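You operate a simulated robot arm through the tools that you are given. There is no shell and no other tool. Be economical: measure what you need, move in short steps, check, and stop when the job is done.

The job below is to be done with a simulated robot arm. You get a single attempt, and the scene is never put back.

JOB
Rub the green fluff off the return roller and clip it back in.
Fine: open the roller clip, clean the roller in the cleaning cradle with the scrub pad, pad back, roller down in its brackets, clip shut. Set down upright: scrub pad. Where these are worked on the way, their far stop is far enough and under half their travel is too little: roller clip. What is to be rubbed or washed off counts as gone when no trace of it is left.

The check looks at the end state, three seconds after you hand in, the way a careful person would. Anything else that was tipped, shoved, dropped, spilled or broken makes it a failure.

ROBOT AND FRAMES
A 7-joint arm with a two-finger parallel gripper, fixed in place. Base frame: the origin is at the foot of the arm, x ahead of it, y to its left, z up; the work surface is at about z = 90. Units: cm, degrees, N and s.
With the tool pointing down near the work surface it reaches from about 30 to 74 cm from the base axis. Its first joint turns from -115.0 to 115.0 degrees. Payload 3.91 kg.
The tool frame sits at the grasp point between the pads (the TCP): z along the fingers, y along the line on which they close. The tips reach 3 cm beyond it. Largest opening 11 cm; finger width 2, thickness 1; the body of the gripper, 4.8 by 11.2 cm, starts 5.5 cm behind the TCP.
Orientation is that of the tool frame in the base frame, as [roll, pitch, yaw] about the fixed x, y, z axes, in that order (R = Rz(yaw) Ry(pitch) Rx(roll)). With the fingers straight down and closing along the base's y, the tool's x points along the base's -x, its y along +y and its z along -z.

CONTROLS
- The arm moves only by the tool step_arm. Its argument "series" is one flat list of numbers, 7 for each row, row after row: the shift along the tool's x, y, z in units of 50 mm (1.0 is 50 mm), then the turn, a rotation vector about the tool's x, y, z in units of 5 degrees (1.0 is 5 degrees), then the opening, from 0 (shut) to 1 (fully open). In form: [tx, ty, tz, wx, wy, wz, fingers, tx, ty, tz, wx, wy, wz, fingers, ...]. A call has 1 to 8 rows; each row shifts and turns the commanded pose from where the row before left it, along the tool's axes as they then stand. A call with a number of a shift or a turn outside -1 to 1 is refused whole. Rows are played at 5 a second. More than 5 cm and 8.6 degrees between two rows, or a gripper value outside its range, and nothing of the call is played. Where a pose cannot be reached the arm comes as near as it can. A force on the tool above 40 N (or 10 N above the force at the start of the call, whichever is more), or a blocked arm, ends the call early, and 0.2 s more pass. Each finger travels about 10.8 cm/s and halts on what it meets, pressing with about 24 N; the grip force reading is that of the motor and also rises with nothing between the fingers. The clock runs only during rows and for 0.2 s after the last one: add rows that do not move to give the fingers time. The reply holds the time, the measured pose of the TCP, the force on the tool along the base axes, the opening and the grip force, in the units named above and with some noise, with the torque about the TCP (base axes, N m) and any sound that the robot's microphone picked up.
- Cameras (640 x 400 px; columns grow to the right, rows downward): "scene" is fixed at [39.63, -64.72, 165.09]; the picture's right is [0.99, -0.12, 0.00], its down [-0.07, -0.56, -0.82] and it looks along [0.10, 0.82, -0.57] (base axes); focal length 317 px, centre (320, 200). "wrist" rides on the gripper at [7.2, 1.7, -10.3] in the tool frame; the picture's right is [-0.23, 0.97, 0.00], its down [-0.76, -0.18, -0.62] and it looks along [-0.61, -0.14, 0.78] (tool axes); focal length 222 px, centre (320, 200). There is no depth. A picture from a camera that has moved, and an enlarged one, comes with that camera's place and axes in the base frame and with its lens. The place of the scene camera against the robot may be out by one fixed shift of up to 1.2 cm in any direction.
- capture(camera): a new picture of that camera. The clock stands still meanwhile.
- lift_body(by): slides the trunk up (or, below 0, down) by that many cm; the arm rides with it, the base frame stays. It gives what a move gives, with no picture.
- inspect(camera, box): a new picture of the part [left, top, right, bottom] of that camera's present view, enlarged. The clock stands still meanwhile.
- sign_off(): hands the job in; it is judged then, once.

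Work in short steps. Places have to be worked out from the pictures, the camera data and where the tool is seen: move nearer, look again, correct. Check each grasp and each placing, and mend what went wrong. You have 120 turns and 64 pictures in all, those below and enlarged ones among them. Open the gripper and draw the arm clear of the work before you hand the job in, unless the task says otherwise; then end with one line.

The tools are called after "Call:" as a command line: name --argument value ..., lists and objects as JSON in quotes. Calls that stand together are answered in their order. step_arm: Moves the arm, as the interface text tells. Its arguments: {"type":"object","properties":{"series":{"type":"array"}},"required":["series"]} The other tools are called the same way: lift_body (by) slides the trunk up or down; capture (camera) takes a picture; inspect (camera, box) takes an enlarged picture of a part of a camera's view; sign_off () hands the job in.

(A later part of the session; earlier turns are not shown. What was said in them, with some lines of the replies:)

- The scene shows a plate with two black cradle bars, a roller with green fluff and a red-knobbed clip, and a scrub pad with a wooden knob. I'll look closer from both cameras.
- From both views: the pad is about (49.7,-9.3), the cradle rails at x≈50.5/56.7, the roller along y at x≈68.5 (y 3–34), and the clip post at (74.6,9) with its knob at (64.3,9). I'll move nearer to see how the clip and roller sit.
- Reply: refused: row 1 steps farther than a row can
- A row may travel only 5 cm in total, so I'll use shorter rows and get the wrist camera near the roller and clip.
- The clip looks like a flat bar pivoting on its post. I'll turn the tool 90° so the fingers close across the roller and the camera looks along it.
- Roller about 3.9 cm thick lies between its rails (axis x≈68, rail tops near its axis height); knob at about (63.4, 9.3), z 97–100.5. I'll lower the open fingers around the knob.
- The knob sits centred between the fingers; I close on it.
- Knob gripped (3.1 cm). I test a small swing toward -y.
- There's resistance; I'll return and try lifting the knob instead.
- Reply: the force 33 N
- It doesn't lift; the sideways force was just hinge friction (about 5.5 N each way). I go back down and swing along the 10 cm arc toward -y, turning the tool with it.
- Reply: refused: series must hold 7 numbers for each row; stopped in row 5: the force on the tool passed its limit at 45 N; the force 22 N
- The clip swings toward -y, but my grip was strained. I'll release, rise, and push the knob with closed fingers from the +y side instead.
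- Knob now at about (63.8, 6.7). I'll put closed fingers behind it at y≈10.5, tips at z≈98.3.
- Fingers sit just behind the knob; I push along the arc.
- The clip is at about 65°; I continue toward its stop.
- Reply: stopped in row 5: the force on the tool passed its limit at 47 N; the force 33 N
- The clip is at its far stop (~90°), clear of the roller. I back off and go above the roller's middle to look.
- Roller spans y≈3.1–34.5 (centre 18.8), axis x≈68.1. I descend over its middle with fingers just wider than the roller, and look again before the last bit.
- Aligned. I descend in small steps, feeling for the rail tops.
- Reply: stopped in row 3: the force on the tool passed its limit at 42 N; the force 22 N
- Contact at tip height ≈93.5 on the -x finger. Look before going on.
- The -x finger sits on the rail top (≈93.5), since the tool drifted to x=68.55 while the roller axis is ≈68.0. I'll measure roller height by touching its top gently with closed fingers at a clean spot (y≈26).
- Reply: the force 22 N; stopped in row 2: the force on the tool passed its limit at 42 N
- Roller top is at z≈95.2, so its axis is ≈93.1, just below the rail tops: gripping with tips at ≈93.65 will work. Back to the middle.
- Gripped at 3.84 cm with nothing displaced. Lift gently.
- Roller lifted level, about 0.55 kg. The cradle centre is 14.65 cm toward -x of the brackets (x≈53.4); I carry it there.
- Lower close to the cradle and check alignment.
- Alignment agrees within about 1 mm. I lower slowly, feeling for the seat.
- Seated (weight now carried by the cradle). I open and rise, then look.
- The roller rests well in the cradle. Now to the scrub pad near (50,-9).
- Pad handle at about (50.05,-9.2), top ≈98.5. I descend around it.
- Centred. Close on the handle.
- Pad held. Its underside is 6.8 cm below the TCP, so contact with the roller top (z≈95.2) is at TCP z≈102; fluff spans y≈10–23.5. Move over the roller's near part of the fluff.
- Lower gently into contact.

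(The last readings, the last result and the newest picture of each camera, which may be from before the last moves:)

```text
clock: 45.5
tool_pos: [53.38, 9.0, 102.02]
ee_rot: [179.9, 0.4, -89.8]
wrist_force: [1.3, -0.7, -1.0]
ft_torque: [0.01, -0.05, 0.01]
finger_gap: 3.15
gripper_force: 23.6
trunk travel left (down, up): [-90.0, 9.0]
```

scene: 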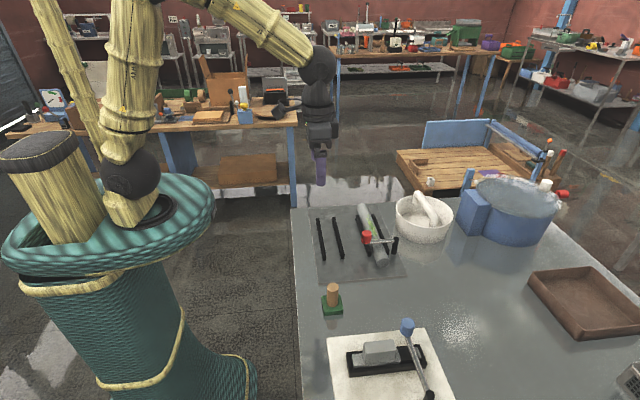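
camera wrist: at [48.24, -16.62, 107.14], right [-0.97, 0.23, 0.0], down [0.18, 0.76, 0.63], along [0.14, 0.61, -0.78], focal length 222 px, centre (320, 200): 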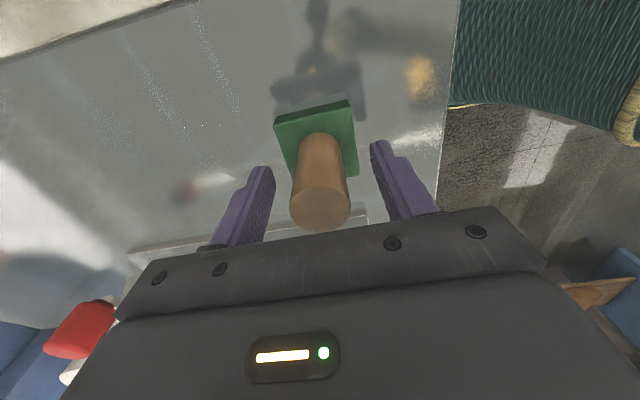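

Call:
step_arm --series '[0, 0, 0.03, 0, 0, 0, 0.15, 0, 0, 0.03, 0, 0, 0, 0.15, 0, 0, 0, 0, 0, 0, 0.15]'

```text
clock: 46.4
tool_pos: [53.31, 9.07, 101.83]
ee_rot: [-180.0, 0.7, -90.0]
wrist_force: [0.3, 0.9, 14.3]
ft_torque: [-0.03, -0.07, 0.02]
finger_gap: 3.13
gripper_force: 24.2
trunk travel left (down, up): [-90.0, 9.0]
```

Contact at 14 N. I stroke along +y over the fluff and watch the forces.

Call:
step_arm --series '[-0.3, 0, -0.01, 0, 0, 0, 0.15, -0.4, 0, 0, 0, 0, 0, 0.15, -0.4, 0, 0, 0, 0, 0, 0.15, -0.4, 0, 0, 0, 0, 0, 0.15, -0.4, 0, 0, 0, 0, 0, 0.15, -0.4, 0, 0, 0, 0, 0, 0.15, -0.4, 0, 0, 0, 0, 0, 0.15, -0.4, 0, 0, 0, 0, 0, 0.15]'

Call:
inspect --camera "scene" --box '[300, 180, 400, 260]'

```text
clock: 48.1
tool_pos: [53.26, 24.58, 101.99]
ee_rot: [179.7, 0.6, -89.8]
wrist_force: [0.1, 0.4, 0.2]
ft_torque: [0.04, -0.06, 0.02]
finger_gap: 3.13
gripper_force: 24.2
trunk travel left (down, up): [-90.0, 9.0]
```

```text
5.00 times, centred on (350, 220) of scene
camera zoom: at [39.63, -64.72, 165.09], right [0.99, -0.12, 0.0], down [-0.07, -0.56, -0.82], along [0.1, 0.82, -0.57], focal length 1586 px, centre (170, 100)
```

zoom: 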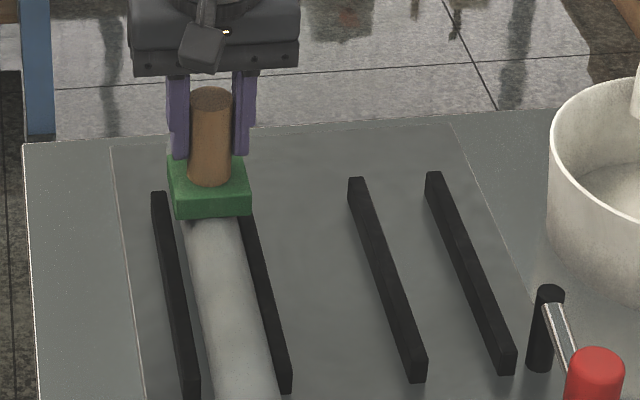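

Much of the fluff already looks gone, but contact was lost at the far end. I press again and stroke back.

Call:
step_arm --series '[0, 0, 0.03, 0, 0, 0, 0.15, -0.1, 0, 0.03, 0, 0, 0, 0.15, 0, 0, 0, 0, 0, 0, 0.15]'

Call:
step_arm --series '[0.4, 0, 0, 0, 0, 0, 0.15, 0.4, 0, 0, 0, 0, 0, 0.15, 0.4, 0, 0, 0, 0, 0, 0.15, 0.4, 0, 0, 0, 0, 0, 0.15, 0.4, 0, 0, 0, 0, 0, 0.15, 0.4, 0, 0, 0, 0, 0, 0.15, 0.4, 0, 0, 0, 0, 0, 0.15, 0.4, 0, 0, 0, 0, 0, 0.15]'

Call:
step_arm --series '[0, 0, -0.4, 0, 0, 0, 0.15, 0.6, 0, -0.6, 0, 0, 0, 0.15, 0.8, 0, 0, 0, 0, 0, 0.15, 0.8, 0, 0, 0, 0, 0, 0.15, 0, 0, 0, 0, 0, 0, 0.15]'

Call:
inspect --camera "scene" --box '[310, 190, 390, 254]'

Call:
capture --camera "wrist"

```text
clock: 49.0
tool_pos: [53.41, 24.89, 101.73]
ee_rot: [180.0, 0.6, -90.0]
wrist_force: [0.5, -6.6, 19.3]
ft_torque: [-0.07, -0.05, 0.0]
finger_gap: 3.13
gripper_force: 24.5
trunk travel left (down, up): [-90.0, 9.0]
```

```text
clock: 50.8
tool_pos: [53.2, 9.11, 101.64]
ee_rot: [179.9, 0.4, -89.9]
wrist_force: [-0.3, 4.5, 20.2]
ft_torque: [0.05, 0.01, 0.02]
finger_gap: 3.1
gripper_force: 24.2
trunk travel left (down, up): [-90.0, 9.0]
```

```text
clock: 52.0
tool_pos: [53.41, -2.04, 106.57]
ee_rot: [179.7, 0.5, -90.0]
wrist_force: [0.3, 1.4, -1.0]
ft_torque: [-0.02, 0.0, 0.0]
finger_gap: 3.1
gripper_force: 23.7
trunk travel left (down, up): [-90.0, 9.0]
```

```text
6.25 times, centred on (350, 222) of scene
camera zoom: at [39.63, -64.72, 165.09], right [0.99, -0.12, 0.0], down [-0.07, -0.56, -0.82], along [0.1, 0.82, -0.57], focal length 1982 px, centre (132, 62)
```

zoom: 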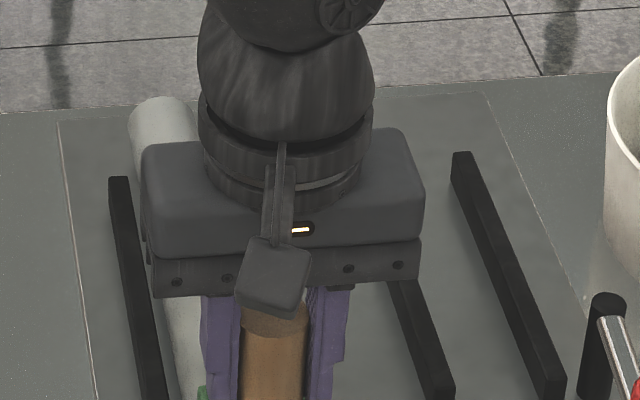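

```text
28 pictures are left
camera wrist: at [51.78, -9.43, 116.84], right [-0.97, 0.22, 0.0], down [0.18, 0.76, 0.63], along [0.14, 0.61, -0.78], focal length 222 px, centre (320, 200)
```

wrist: 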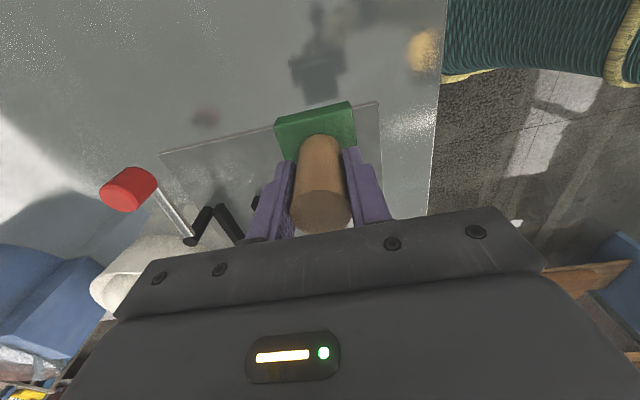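

Move aside (-x, toward the pad's home) so the scene camera can see the roller.

Call:
step_arm --series '[0.7, 0.3, -0.2, 0, 0, 0, 0.15, 0.7, 0.3, 0, 0, 0, 0, 0.15, 0.3, 0.6, 0, 0, 0, 0, 0.15, 0, 0.6, 0, 0, 0, 0, 0.15, 0, 0, 0, 0, 0, 0, 0.15]'

Call:
inspect --camera "scene" --box '[310, 190, 390, 254]'

```text
clock: 53.1
tool_pos: [44.46, -10.61, 107.34]
ee_rot: [179.9, 0.5, -90.0]
wrist_force: [-0.2, 0.7, -1.6]
ft_torque: [0.02, 0.02, -0.04]
finger_gap: 3.07
gripper_force: 24.0
trunk travel left (down, up): [-90.0, 9.0]
```

```text
6.25 times, centred on (350, 222) of scene
camera zoom: at [39.63, -64.72, 165.09], right [0.99, -0.12, 0.0], down [-0.07, -0.56, -0.82], along [0.1, 0.82, -0.57], focal length 1982 px, centre (132, 62)
```

zoom: 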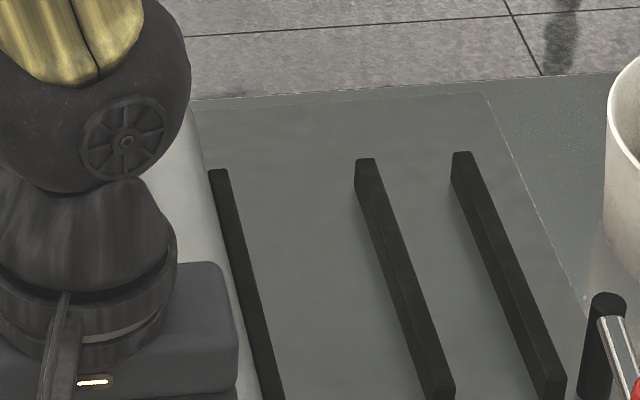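

The arm blocks the view; I'll move the tool to the +x side and higher and look with both cameras.

Call:
step_arm --series '[0, 0, -0.9, 0, 0, 0, 0.15, -0.5, -0.5, -0.1, 0, 0, 0, 0.15, -0.5, -0.5, 0, 0, 0, 0, 0.15, -0.5, -0.5, 0, 0, 0, 0, 0.15, -0.5, -0.6, 0, 0, 0, 0, 0.15, -0.5, -0.7, 0, 0, 0, 0, 0.15, -0.5, -0.7, 0, 0, 0, 0, 0.15, -0.5, -0.2, 0, 0, 0, 0, 0.15]'

Call:
inspect --camera "scene" --box '[310, 190, 390, 254]'

Call:
capture --camera "wrist"

```text
clock: 55.0
tool_pos: [62.72, 7.12, 112.52]
ee_rot: [179.9, 0.5, -89.9]
wrist_force: [0.0, 0.7, -0.6]
ft_torque: [-0.01, 0.0, 0.01]
finger_gap: 3.13
gripper_force: 24.2
trunk travel left (down, up): [-90.0, 9.0]
```

```text
6.25 times, centred on (350, 222) of scene
camera zoom: at [39.63, -64.72, 165.09], right [0.99, -0.12, 0.0], down [-0.07, -0.56, -0.82], along [0.1, 0.82, -0.57], focal length 1982 px, centre (132, 62)
```

zoom: 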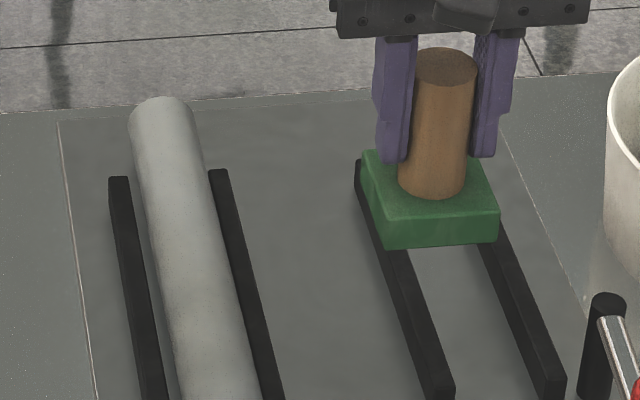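

```text
25 pictures are left
camera wrist: at [61.01, -0.38, 122.88], right [-0.97, 0.23, 0.01], down [0.18, 0.76, 0.63], along [0.14, 0.61, -0.78], focal length 222 px, centre (320, 200)
```

wrist: 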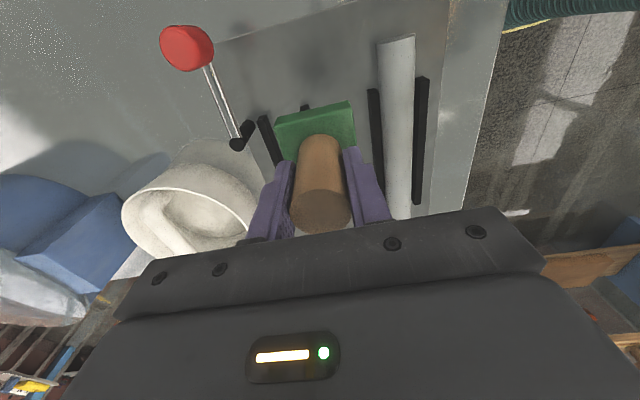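

Call:
inspect --camera "wrist" --box '[340, 20, 460, 220]'

Call:
inspect --camera "scene" --box '[320, 200, 360, 260]'

```text
2.00 times, centred on (400, 120) of wrist
camera zoom: at [61.01, -0.38, 122.88], right [-0.97, 0.23, 0.01], down [0.18, 0.76, 0.63], along [0.14, 0.61, -0.78], focal length 444 px, centre (160, 360)
```

zoom: 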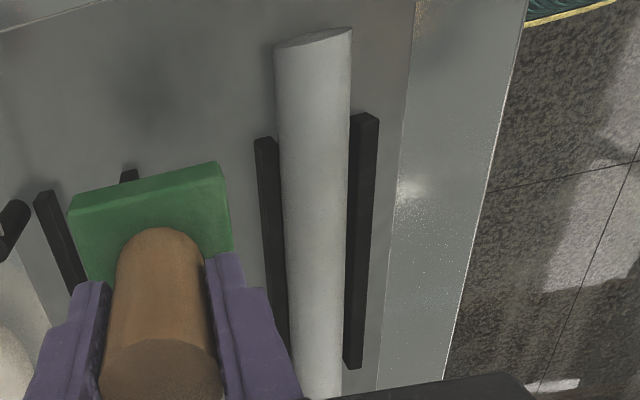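

```text
6.67 times, centred on (340, 230) of scene
camera zoom: at [39.63, -64.72, 165.09], right [0.99, -0.12, 0.0], down [-0.07, -0.56, -0.82], along [0.1, 0.82, -0.57], focal length 2114 px, centre (187, 0)
```

zoom: 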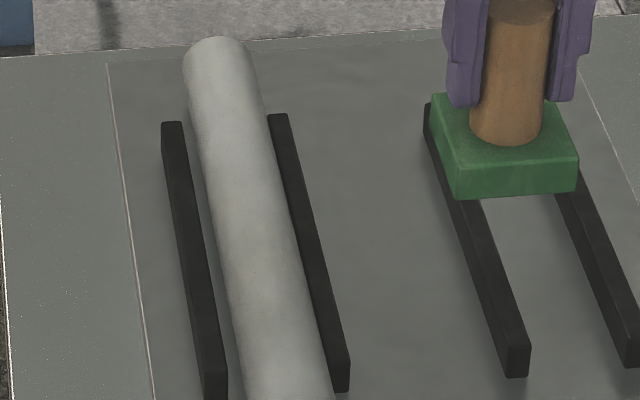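

The roller is clean all over its visible surface. I carry the pad back to its original spot (50.0,-9.1).

Call:
step_arm --series '[0.54, 0.424, 0, 0, 0, 0, 0.15, 0.54, 0.424, 0, 0, 0, 0, 0.15, 0.54, 0.424, 0, 0, 0, 0, 0.15, 0.54, 0.424, 0, 0, 0, 0, 0.15, 0.54, 0.424, 0, 0, 0, 0, 0.15, 0.54, 0.424, 0.1, 0, 0, 0, 0.15, 0, 0, 0.8, 0, 0, 0, 0.15, 0, 0, 0.8, 0, 0, 0, 0.15]'

Call:
step_arm --series '[0, 0, 0.6, 0, 0, 0, 0.15, 0, 0, 0.5, 0, 0, 0, 0.15, 0, 0, 0.15, 0, 0, 0, 0.15, 0, 0, 0, 0, 0, 0, 0.15]'

```text
clock: 56.8
tool_pos: [50.3, -9.2, 103.85]
ee_rot: [179.8, 0.6, -89.9]
wrist_force: [-0.7, -0.6, -1.1]
ft_torque: [0.01, 0.01, 0.01]
finger_gap: 3.09
gripper_force: 24.2
trunk travel left (down, up): [-90.0, 9.0]
```

```text
clock: 57.8
tool_pos: [50.27, -9.09, 97.54]
ee_rot: [179.9, 0.6, -89.9]
wrist_force: [0.8, -0.1, -0.2]
ft_torque: [-0.01, -0.02, 0.02]
finger_gap: 3.1
gripper_force: 24.3
trunk travel left (down, up): [-90.0, 9.0]
```

Call:
step_arm --series '[0, 0.05, 0.06, 0, 0, 0, 0.15, 0, 0, 0.06, 0, 0, 0, 0.15, 0, 0, 0.04, 0, 0, 0, 0.15, 0, 0, 0, 0, 0, 0, 0.15]'

```text
clock: 58.8
tool_pos: [49.98, -9.07, 96.74]
ee_rot: [179.9, 0.5, -89.9]
wrist_force: [-0.1, 0.2, -1.7]
ft_torque: [0.01, 0.0, -0.01]
finger_gap: 3.1
gripper_force: 23.8
trunk travel left (down, up): [-90.0, 9.0]
```

Call:
step_arm --series '[0, 0, 0.02, 0, 0, 0, 0.15, 0, 0, 0.02, 0, 0, 0, 0.15, 0, 0, 0, 0, 0, 0, 0.15]'

```text
clock: 59.5
tool_pos: [49.88, -9.08, 96.59]
ee_rot: [179.9, 0.5, -89.9]
wrist_force: [1.8, -0.5, -1.3]
ft_torque: [-0.03, 0.0, -0.02]
finger_gap: 3.12
gripper_force: 24.5
trunk travel left (down, up): [-90.0, 9.0]
```

Call:
step_arm --series '[0, 0, 0.02, 0, 0, 0, 0.15, 0, 0, 0.02, 0, 0, 0, 0.15, 0, 0, 0, 0, 0, 0, 0.15]'

```text
clock: 60.4
tool_pos: [49.87, -9.06, 96.51]
ee_rot: [-179.9, 0.5, -89.9]
wrist_force: [-0.5, -0.7, 16.9]
ft_torque: [-0.23, 0.05, -0.02]
finger_gap: 3.09
gripper_force: 24.2
trunk travel left (down, up): [-90.0, 9.0]
```

The pad is on the surface. I release, rise straight up and check it.

Call:
step_arm --series '[0, 0, -0.01, 0, 0, 0, 0.3, 0, 0, 0, 0, 0, 0, 0.5, 0, 0, 0, 0, 0, 0, 0.6, 0, 0, -0.5, 0, 0, 0, 0.6, 0, 0, -0.9, 0, 0, 0, 0.6, 0, 0, -0.9, 0, 0, 0, 0.6, -0.6, 0, -0.6, 0, 0, 0, 0.6, 0, 0, 0, 0, 0, 0, 0.6]'

Call:
inspect --camera "scene" --box '[290, 190, 430, 330]'

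```text
clock: 62.1
tool_pos: [49.88, -6.42, 110.9]
ee_rot: [179.8, 0.5, -89.9]
wrist_force: [0.7, 0.0, -0.3]
ft_torque: [-0.02, 0.01, 0.03]
finger_gap: 6.61
gripper_force: 0.0
trunk travel left (down, up): [-90.0, 9.0]
```

```text
2.86 times, centred on (360, 260) of scene
camera zoom: at [39.63, -64.72, 165.09], right [0.99, -0.12, 0.0], down [-0.07, -0.56, -0.82], along [0.1, 0.82, -0.57], focal length 906 px, centre (206, 29)
```

zoom: 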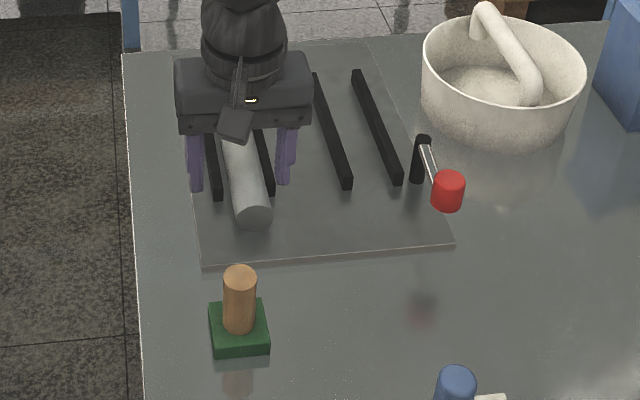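

The pad stands upright at its place. Back to the roller's middle.

Call:
step_arm --series '[-0.84, -0.115, 0, 0, 0, 0, 0.5, -0.84, -0.115, 0, 0, 0, 0, 0.5, -0.84, -0.115, 0, 0, 0, 0, 0.5, -0.84, -0.115, 0, 0, 0, 0, 0.5, -0.84, -0.115, 0, 0, 0, 0, 0.5, -0.84, -0.115, 0, 0, 0, 0, 0.5, 0, 0, 0.5, 0, 0, 0, 0.5, 0, 0, 0.5, 0, 0, 0, 0.5]'

Call:
capture --camera "wrist"

```text
clock: 64.0
tool_pos: [53.41, 19.17, 106.03]
ee_rot: [179.9, 0.5, -90.0]
wrist_force: [0.0, 1.0, -0.7]
ft_torque: [-0.03, 0.01, -0.02]
finger_gap: 5.49
gripper_force: 0.1
trunk travel left (down, up): [-90.0, 9.0]
```

```text
21 pictures are left
camera wrist: at [51.67, 11.71, 116.41], right [-0.97, 0.23, 0.0], down [0.18, 0.76, 0.63], along [0.14, 0.61, -0.78], focal length 222 px, centre (320, 200)
```

wrist: 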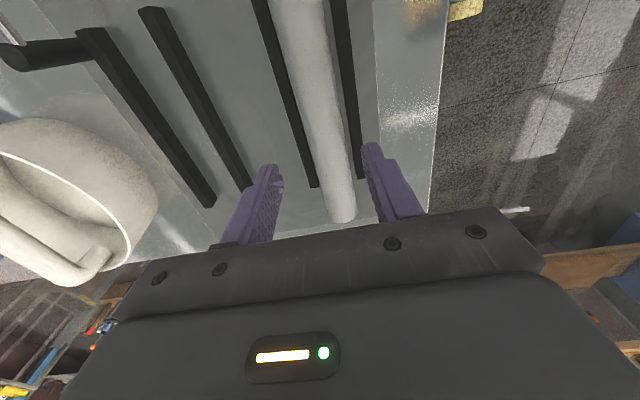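

Roller unmoved and clean. Descend and grip as before (TCP z≈96.6).

Call:
step_arm --series '[0.07, 0.01, 0.6, 0, 0, 0, 0.5, 0, 0, 0.6, 0, 0, 0, 0.5, 0, 0, 0.4, 0, 0, 0, 0.5, 0, 0, 0.15, 0, 0, 0, 0.5, 0, 0, 0.1, 0, 0, 0, 0.5, 0, 0, 0, 0, 0, 0, 0.5]'

```text
clock: 65.3
tool_pos: [53.11, 18.82, 96.85]
ee_rot: [180.0, 0.4, -89.9]
wrist_force: [0.0, -0.3, -0.2]
ft_torque: [-0.02, 0.0, 0.0]
finger_gap: 5.51
gripper_force: 0.1
trunk travel left (down, up): [-90.0, 9.0]
```

Call:
step_arm --series '[0, -0.04, 0.045, 0, 0, 0, 0.5, 0, 0, 0, 0, 0, 0, 0.4, 0, 0, 0, 0, 0, 0, 0.3, 0, 0, 0, 0, 0, 0, 0.25, 0, 0, 0, 0, 0, 0, 0.25]'

Call:
step_arm --series '[0, 0, -0.1, 0, 0, 0, 0.25, 0, 0, -0.3, 0, 0, 0, 0.25, 0, 0, -0.4, 0, 0, 0, 0.25, 0, 0, -0.5, 0, 0, 0, 0.25, 0, 0, 0, 0, 0, 0, 0.25]'

Call:
inspect --camera "scene" --box '[305, 180, 405, 270]'

```text
clock: 66.5
tool_pos: [53.43, 18.89, 96.66]
ee_rot: [180.0, 0.5, -89.9]
wrist_force: [-0.7, -0.3, -0.3]
ft_torque: [0.08, 0.05, -0.18]
finger_gap: 3.85
gripper_force: 24.8
trunk travel left (down, up): [-90.0, 9.0]
```

```text
clock: 67.8
tool_pos: [53.37, 18.61, 103.15]
ee_rot: [179.8, 0.5, -90.0]
wrist_force: [-0.8, 0.2, -4.1]
ft_torque: [0.02, 0.04, 0.04]
finger_gap: 3.85
gripper_force: 24.0
trunk travel left (down, up): [-90.0, 9.0]
```

```text
4.44 times, centred on (355, 225) of scene
camera zoom: at [39.63, -64.72, 165.09], right [0.99, -0.12, 0.0], down [-0.07, -0.56, -0.82], along [0.1, 0.82, -0.57], focal length 1410 px, centre (164, 89)
```

zoom: 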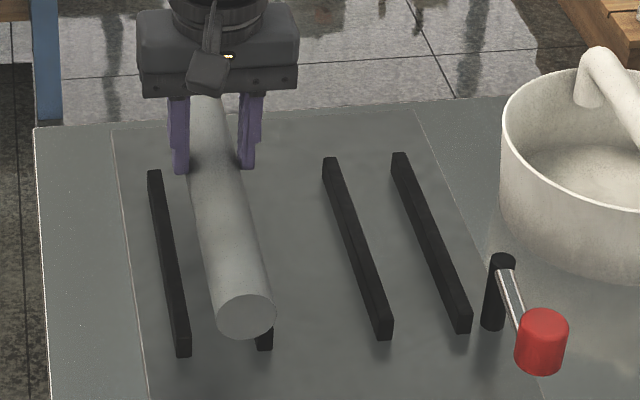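

Lifted cleanly. Carry to the brackets (x=68.03).

Call:
step_arm --series '[0, -0.6, 0, 0, 0, 0, 0.25, 0, -0.6, 0, 0, 0, 0, 0.25, -0.02, -0.6, 0, 0, 0, 0, 0.25, 0, -0.6, 0, 0, 0, 0, 0.25, 0, -0.53, 0, 0, 0, 0, 0.25, 0, 0, 0.4, 0, 0, 0, 0.25, 0, 0, 0.4, 0, 0, 0, 0.25, 0, 0, 0, 0, 0, 0, 0.25]'

Call:
inspect --camera "scene" --box '[325, 190, 425, 270]'

```text
clock: 69.5
tool_pos: [68.25, 18.89, 99.12]
ee_rot: [179.9, 0.5, -89.9]
wrist_force: [0.0, -0.1, -4.6]
ft_torque: [0.06, -0.01, 0.01]
finger_gap: 3.85
gripper_force: 24.0
trunk travel left (down, up): [-90.0, 9.0]
```

```text
5.00 times, centred on (375, 230) of scene
camera zoom: at [39.63, -64.72, 165.09], right [0.99, -0.12, 0.0], down [-0.07, -0.56, -0.82], along [0.1, 0.82, -0.57], focal length 1586 px, centre (45, 50)
```

zoom: 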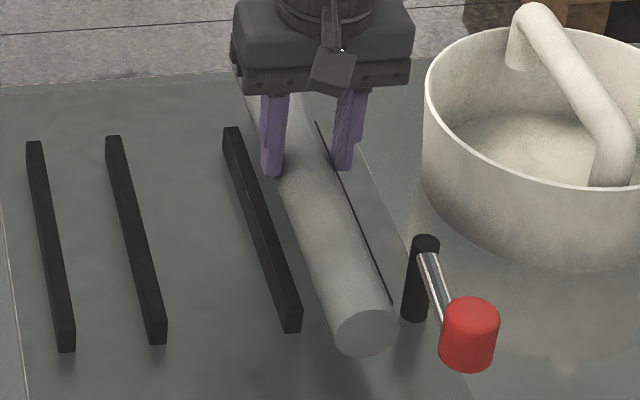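

Call:
step_arm --series '[0, 0.04, 0.15, 0, 0, 0, 0.25, 0, 0, 0.15, 0, 0, 0, 0.25, 0, 0, 0.1, 0, 0, 0, 0.25, 0, 0, 0.04, 0, 0, 0, 0.25, 0, 0, 0, 0, 0, 0, 0.25]'

```text
clock: 70.8
tool_pos: [68.06, 18.92, 96.97]
ee_rot: [179.9, 0.5, -90.0]
wrist_force: [0.0, -1.0, -4.4]
ft_torque: [0.01, -0.02, -0.01]
finger_gap: 3.87
gripper_force: 24.2
trunk travel left (down, up): [-90.0, 9.0]
```

Call:
step_arm --series '[0, 0, 0.03, 0, 0, 0, 0.25, 0, 0, 0.03, 0, 0, 0, 0.25, 0, 0, 0.02, 0, 0, 0, 0.25, 0, 0, 0, 0, 0, 0, 0.25]'

```text
clock: 71.8
tool_pos: [68.04, 18.92, 96.69]
ee_rot: [179.9, 0.6, -89.8]
wrist_force: [-0.3, 1.0, 6.5]
ft_torque: [-0.57, 0.07, -0.04]
finger_gap: 3.86
gripper_force: 24.6
trunk travel left (down, up): [-90.0, 9.0]
```

The roller is seated in the brackets. Open and rise, then check.

Call:
step_arm --series '[0, 0, 0, 0, 0, 0, 0.4, 0, 0, 0, 0, 0, 0, 0.5, 0, 0, -0.3, 0, 0, 0, 0.5, 0, 0, -0.6, 0, 0, 0, 0.5, 0, 0, -0.6, 0, 0, 0, 0.5, 0, 0, 0, 0, 0, 0, 0.5]'

Call:
inspect --camera "scene" --box '[325, 190, 425, 270]'

Call:
capture --camera "wrist"

```text
clock: 73.2
tool_pos: [67.79, 18.81, 103.97]
ee_rot: [179.9, 0.5, -90.0]
wrist_force: [0.3, 0.3, 0.2]
ft_torque: [-0.03, 0.01, 0.03]
finger_gap: 5.49
gripper_force: 0.2
trunk travel left (down, up): [-90.0, 9.0]
```

```text
5.00 times, centred on (375, 230) of scene
camera zoom: at [39.63, -64.72, 165.09], right [0.99, -0.12, 0.0], down [-0.07, -0.56, -0.82], along [0.1, 0.82, -0.57], focal length 1586 px, centre (45, 50)
```

zoom: 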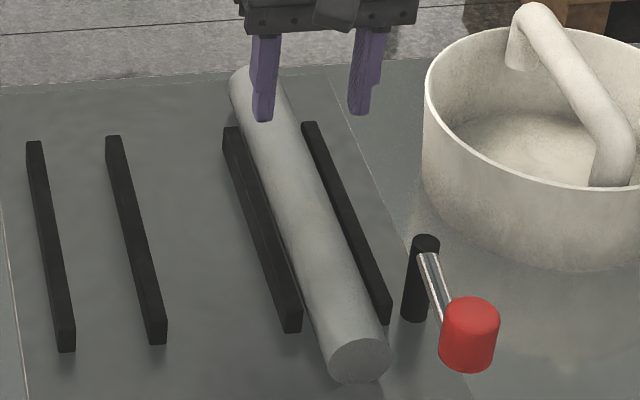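

```text
17 pictures are left
camera wrist: at [66.25, 11.3, 114.38], right [-0.97, 0.23, 0.01], down [0.18, 0.76, 0.63], along [0.14, 0.61, -0.78], focal length 222 px, centre (320, 200)
```

wrist: 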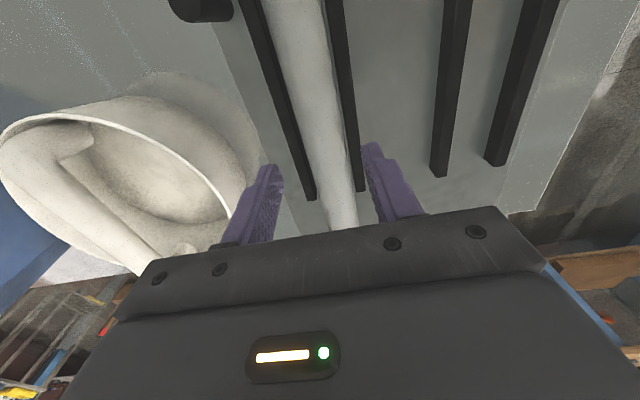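

Roller sits exactly as originally. Next, the clip: I go over the knob (≈(72.9,-0.8)) at a safe height and look.

Call:
step_arm --series '[0.3, 0, -0.5, 0, 0, 0, 0.6, 0.6, -0.17, 0, 0, 0, 0, 0.6, 0.6, -0.17, 0, 0, 0, 0, 0.6, 0.6, -0.17, 0, 0, 0, 0, 0.6, 0.6, -0.17, 0, 0, 0, 0, 0.6, 0.6, -0.17, 0, 0, 0, 0, 0.6, 0.62, -0.17, 0, 0, 0, 0, 0.6, 0, 0, 0, 0, 0, 0, 0.6]'

Call:
capture --camera "wrist"

```text
clock: 75.0
tool_pos: [72.96, -0.68, 106.41]
ee_rot: [179.9, 0.6, -89.9]
wrist_force: [0.0, -0.1, -0.6]
ft_torque: [-0.02, -0.02, 0.02]
finger_gap: 6.62
gripper_force: 0.1
trunk travel left (down, up): [-90.0, 9.0]
```

```text
16 pictures are left
camera wrist: at [71.31, -8.18, 116.75], right [-0.97, 0.23, 0.0], down [0.18, 0.76, 0.63], along [0.14, 0.61, -0.78], focal length 222 px, centre (320, 200)
```

wrist: 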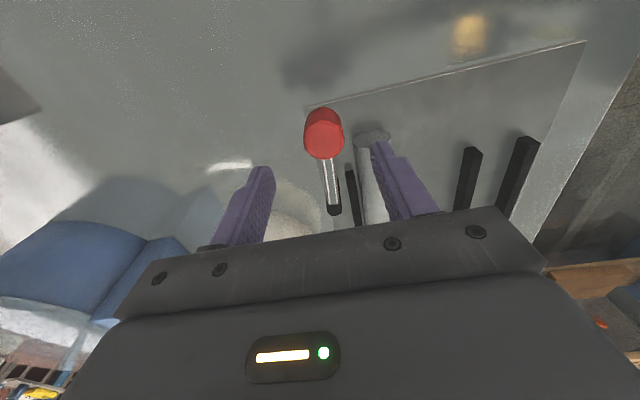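

Knob at (72.7,-0.85), centred between the fingers. I descend around it and loosely cage it.

Call:
step_arm --series '[0.03, 0.04, 0.5, 0, 0, 0, 0.6, 0, 0, 0.5, 0, 0, 0, 0.6, 0, 0, 0, 0, 0, 0, 0.45, 0, 0, 0, 0, 0, 0, 0.36, 0, 0, 0, 0, 0, 0, 0.36]'

```text
clock: 76.2
tool_pos: [72.76, -0.76, 101.35]
ee_rot: [179.9, 0.6, -89.9]
wrist_force: [0.1, -0.2, 0.0]
ft_torque: [0.0, -0.01, 0.03]
finger_gap: 3.96
gripper_force: 0.1
trunk travel left (down, up): [-90.0, 9.0]
```

Caged. I draw the knob back along its arc (mainly -x) with the outer finger.

Call:
step_arm --series '[-0.02, 0.21, 0, 0, 0, 0, 0.36, -0.02, 0.22, 0, 0, 0, 0, 0.36, -0.1, 0.245, 0, 0, 0, 0, 0.36, -0.1, 0.245, 0, 0, 0, 0, 0.36, -0.16, 0.21, 0, 0, 0, 0, 0.36, -0.16, 0.21, 0, 0, 0, 0, 0.36, 0, 0, 0, 0, 0, 0, 0.36]'

Call:
inspect --camera "scene" --box '[325, 190, 425, 270]'

```text
clock: 77.8
tool_pos: [66.12, 1.82, 101.54]
ee_rot: [179.9, 0.5, -90.0]
wrist_force: [1.3, -0.1, -0.7]
ft_torque: [0.03, 0.0, 0.0]
finger_gap: 3.99
gripper_force: 0.3
trunk travel left (down, up): [-90.0, 9.0]
```

```text
5.00 times, centred on (375, 230) of scene
camera zoom: at [39.63, -64.72, 165.09], right [0.99, -0.12, 0.0], down [-0.07, -0.56, -0.82], along [0.1, 0.82, -0.57], focal length 1586 px, centre (45, 50)
```

zoom: 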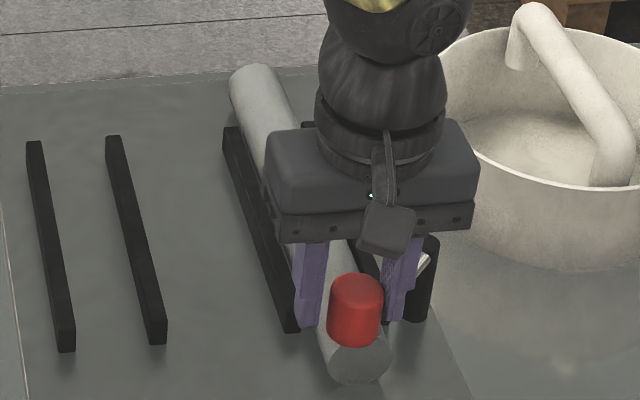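

The clip is halfway back (~50°). I rise, and come down closed behind the knob on its -y/+x side to push it home.

Call:
step_arm --series '[0, 0, 0, 0, 0, 0, 0.45, 0, 0, -0.5, 0, 0, 0, 0.45, 0, 0, -0.5, 0, 0, 0, 0.3, 0.36, -0.4, 0, 0, 0, 0, 0, 0.36, -0.4, 0, 0, 0, 0, 0, 0, 0, 0, 0, 0, 0, 0]'

Call:
capture --camera "wrist"

```text
clock: 79.2
tool_pos: [70.19, -1.64, 106.33]
ee_rot: [179.9, 0.5, -90.0]
wrist_force: [0.1, 0.9, -0.6]
ft_torque: [0.0, -0.01, 0.01]
finger_gap: 0.0
gripper_force: 23.8
trunk travel left (down, up): [-90.0, 9.0]
```

```text
14 pictures are left
camera wrist: at [68.47, -9.22, 116.7], right [-0.97, 0.23, 0.0], down [0.18, 0.76, 0.63], along [0.14, 0.61, -0.78], focal length 222 px, centre (320, 200)
```

wrist: 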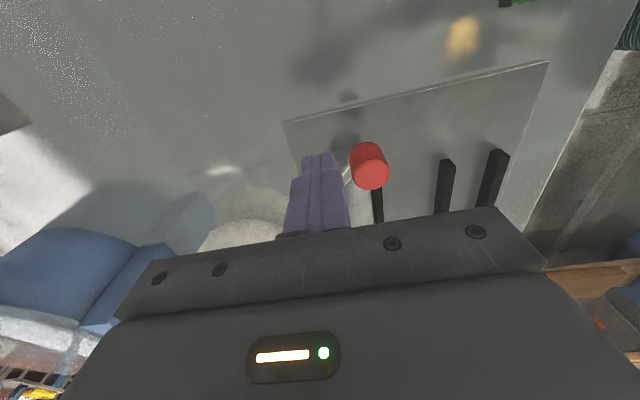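

Knob at (66.6, 2.0). Descend behind it, then push along the arc.

Call:
step_arm --series '[0, 0, 0.5, 0, 0, 0, 0, 0, 0, 0.5, 0, 0, 0, 0, -0.3, 0.3, 0, 0, 0, 0, 0, -0.14, 0.2, 0, 0, 0, 0, 0, -0.24, 0.28, 0, 0, 0, 0, 0, -0.28, 0.24, 0, 0, 0, 0, 0, 0, 0, 0, 0, 0, 0, 0]'

Call:
inspect --camera "scene" --box '[325, 190, 425, 270]'

```text
clock: 80.8
tool_pos: [65.03, 3.14, 101.44]
ee_rot: [180.0, 0.5, -89.8]
wrist_force: [0.3, -0.3, -0.5]
ft_torque: [0.01, 0.02, 0.03]
finger_gap: 0.01
gripper_force: 24.1
trunk travel left (down, up): [-90.0, 9.0]
```

```text
5.00 times, centred on (375, 230) of scene
camera zoom: at [39.63, -64.72, 165.09], right [0.99, -0.12, 0.0], down [-0.07, -0.56, -0.82], along [0.1, 0.82, -0.57], focal length 1586 px, centre (45, 50)
```

zoom: 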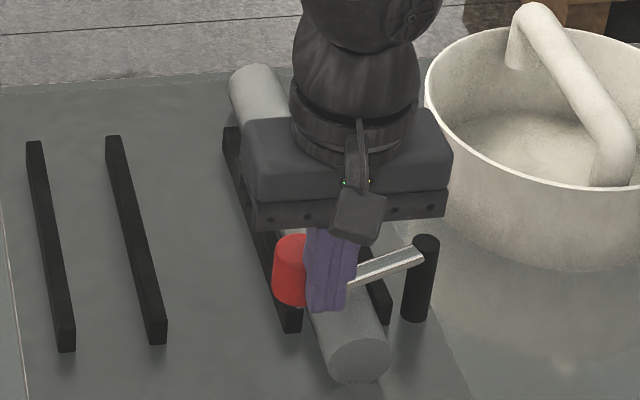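

Continuing the last 20° to the closed stop.

Call:
step_arm --series '[-0.17, 0.1, 0, 0, 0, 0, 0, -0.17, 0.08, 0, 0, 0, 0, 0, -0.18, 0.06, 0, 0, 0, 0, 0, -0.14, 0.04, 0, 0, 0, 0, 0, -0.06, 0, 0, 0, 0, 0, 0, -0.06, 0, 0, 0, 0, 0, 0, -0.06, 0, 0, 0, 0, 0, 0]'

Call:
inspect --camera "scene" --box '[325, 190, 425, 270]'

```text
clock: 82.3
tool_pos: [63.61, 6.6, 101.47]
ee_rot: [179.7, 0.4, -90.0]
wrist_force: [-1.3, -30.5, -1.1]
ft_torque: [-0.64, -0.28, 0.06]
finger_gap: 0.02
gripper_force: 23.6
trunk travel left (down, up): [-90.0, 9.0]
```

```text
5.00 times, centred on (375, 230) of scene
camera zoom: at [39.63, -64.72, 165.09], right [0.99, -0.12, 0.0], down [-0.07, -0.56, -0.82], along [0.1, 0.82, -0.57], focal length 1586 px, centre (45, 50)
```

zoom: 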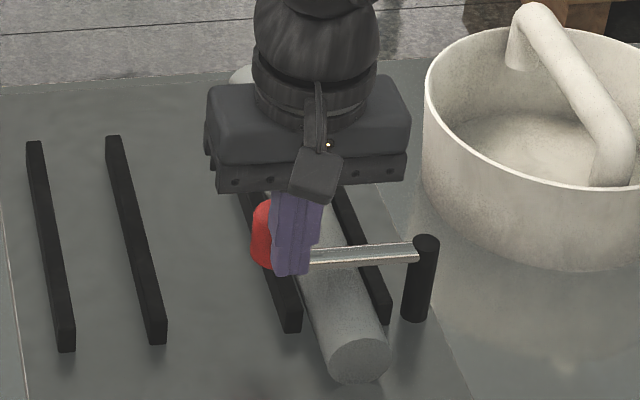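

The knob is against its closed stop (30 N at the original position). I back off, rise and open, drawing clear.

Call:
step_arm --series '[0.3, 0, 0, 0, 0, 0, 0, 0.2, 0, -0.5, 0, 0, 0, 0, 0, 0, -0.9, 0, 0, 0, 0.3, 0, 0.1, -0.9, 0, 0, 0, 0.6, 0, 0.3, -0.9, 0, 0, 0, 0.8, 0.1, 0.5, -0.8, 0, 0, 0, 0.8, 0.3, 0.8, -0.3, 0, 0, 0, 0.8, 0.3, 0.8, 0, 0, 0, 0, 0.8]'

Call:
step_arm --series '[0, 0.9, -0.3, 0, 0, 0, 0.8, 0, 0.9, -0.3, 0, 0, 0, 0.8, 0, 0, 0, 0, 0, 0, 0.8]'

Call:
capture --camera "scene"

Call:
inspect --camera "scene" --box '[300, 190, 420, 310]'

Call:
capture --camera "wrist"

```text
clock: 84.2
tool_pos: [51.22, 1.02, 122.96]
ee_rot: [180.0, 0.7, -90.0]
wrist_force: [-1.0, 0.0, -0.1]
ft_torque: [0.0, -0.03, -0.04]
finger_gap: 8.81
gripper_force: 0.1
trunk travel left (down, up): [-90.0, 9.0]
```

```text
clock: 85.0
tool_pos: [42.38, 1.05, 125.84]
ee_rot: [179.8, 0.5, -89.9]
wrist_force: [-0.5, -0.9, 0.7]
ft_torque: [-0.03, 0.04, -0.04]
finger_gap: 8.77
gripper_force: 0.0
trunk travel left (down, up): [-90.0, 9.0]
```

```text
11 pictures are left
```

scene: 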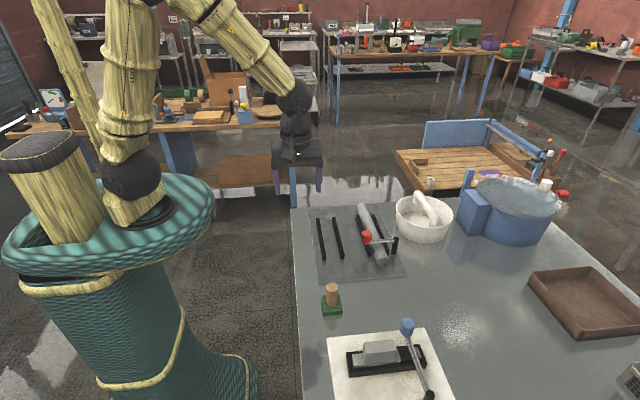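

```text
3.33 times, centred on (360, 250) of scene
camera zoom: at [39.63, -64.72, 165.09], right [0.99, -0.12, 0.0], down [-0.07, -0.56, -0.82], along [0.1, 0.82, -0.57], focal length 1057 px, centre (187, 33)
```

zoom: 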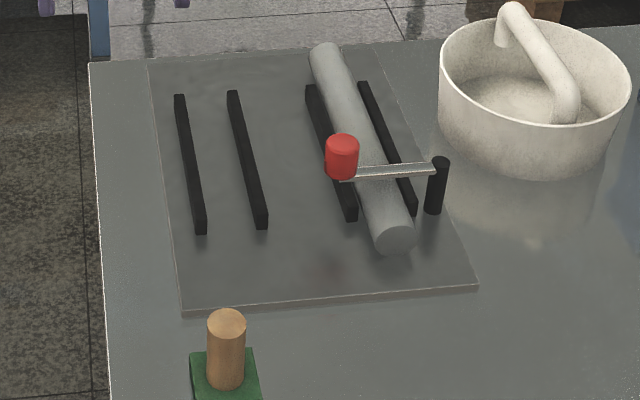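

```text
9 pictures are left
camera wrist: at [40.63, -6.51, 136.18], right [-0.97, 0.23, 0.01], down [0.18, 0.76, 0.63], along [0.14, 0.61, -0.78], focal length 222 px, centre (320, 200)
```

wrist: 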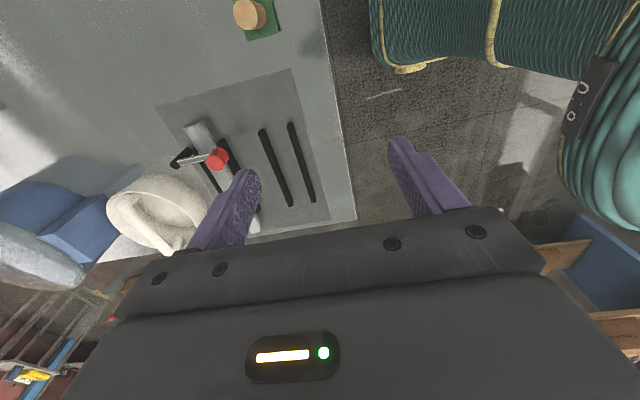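

The final pictures match the goal: roller clean and seated, clip closed over it, pad upright at its spot, nothing else moved, and the arm clear with the gripper open. I hand in.

Call:
sign_off

```text
The job is handed in.
```

I rubbed the green fluff off the roller until no trace showed in the views I had (its underside was not visible), set it back in its brackets with the clip shut to its stop, and left the scrub pad upright in its original place.
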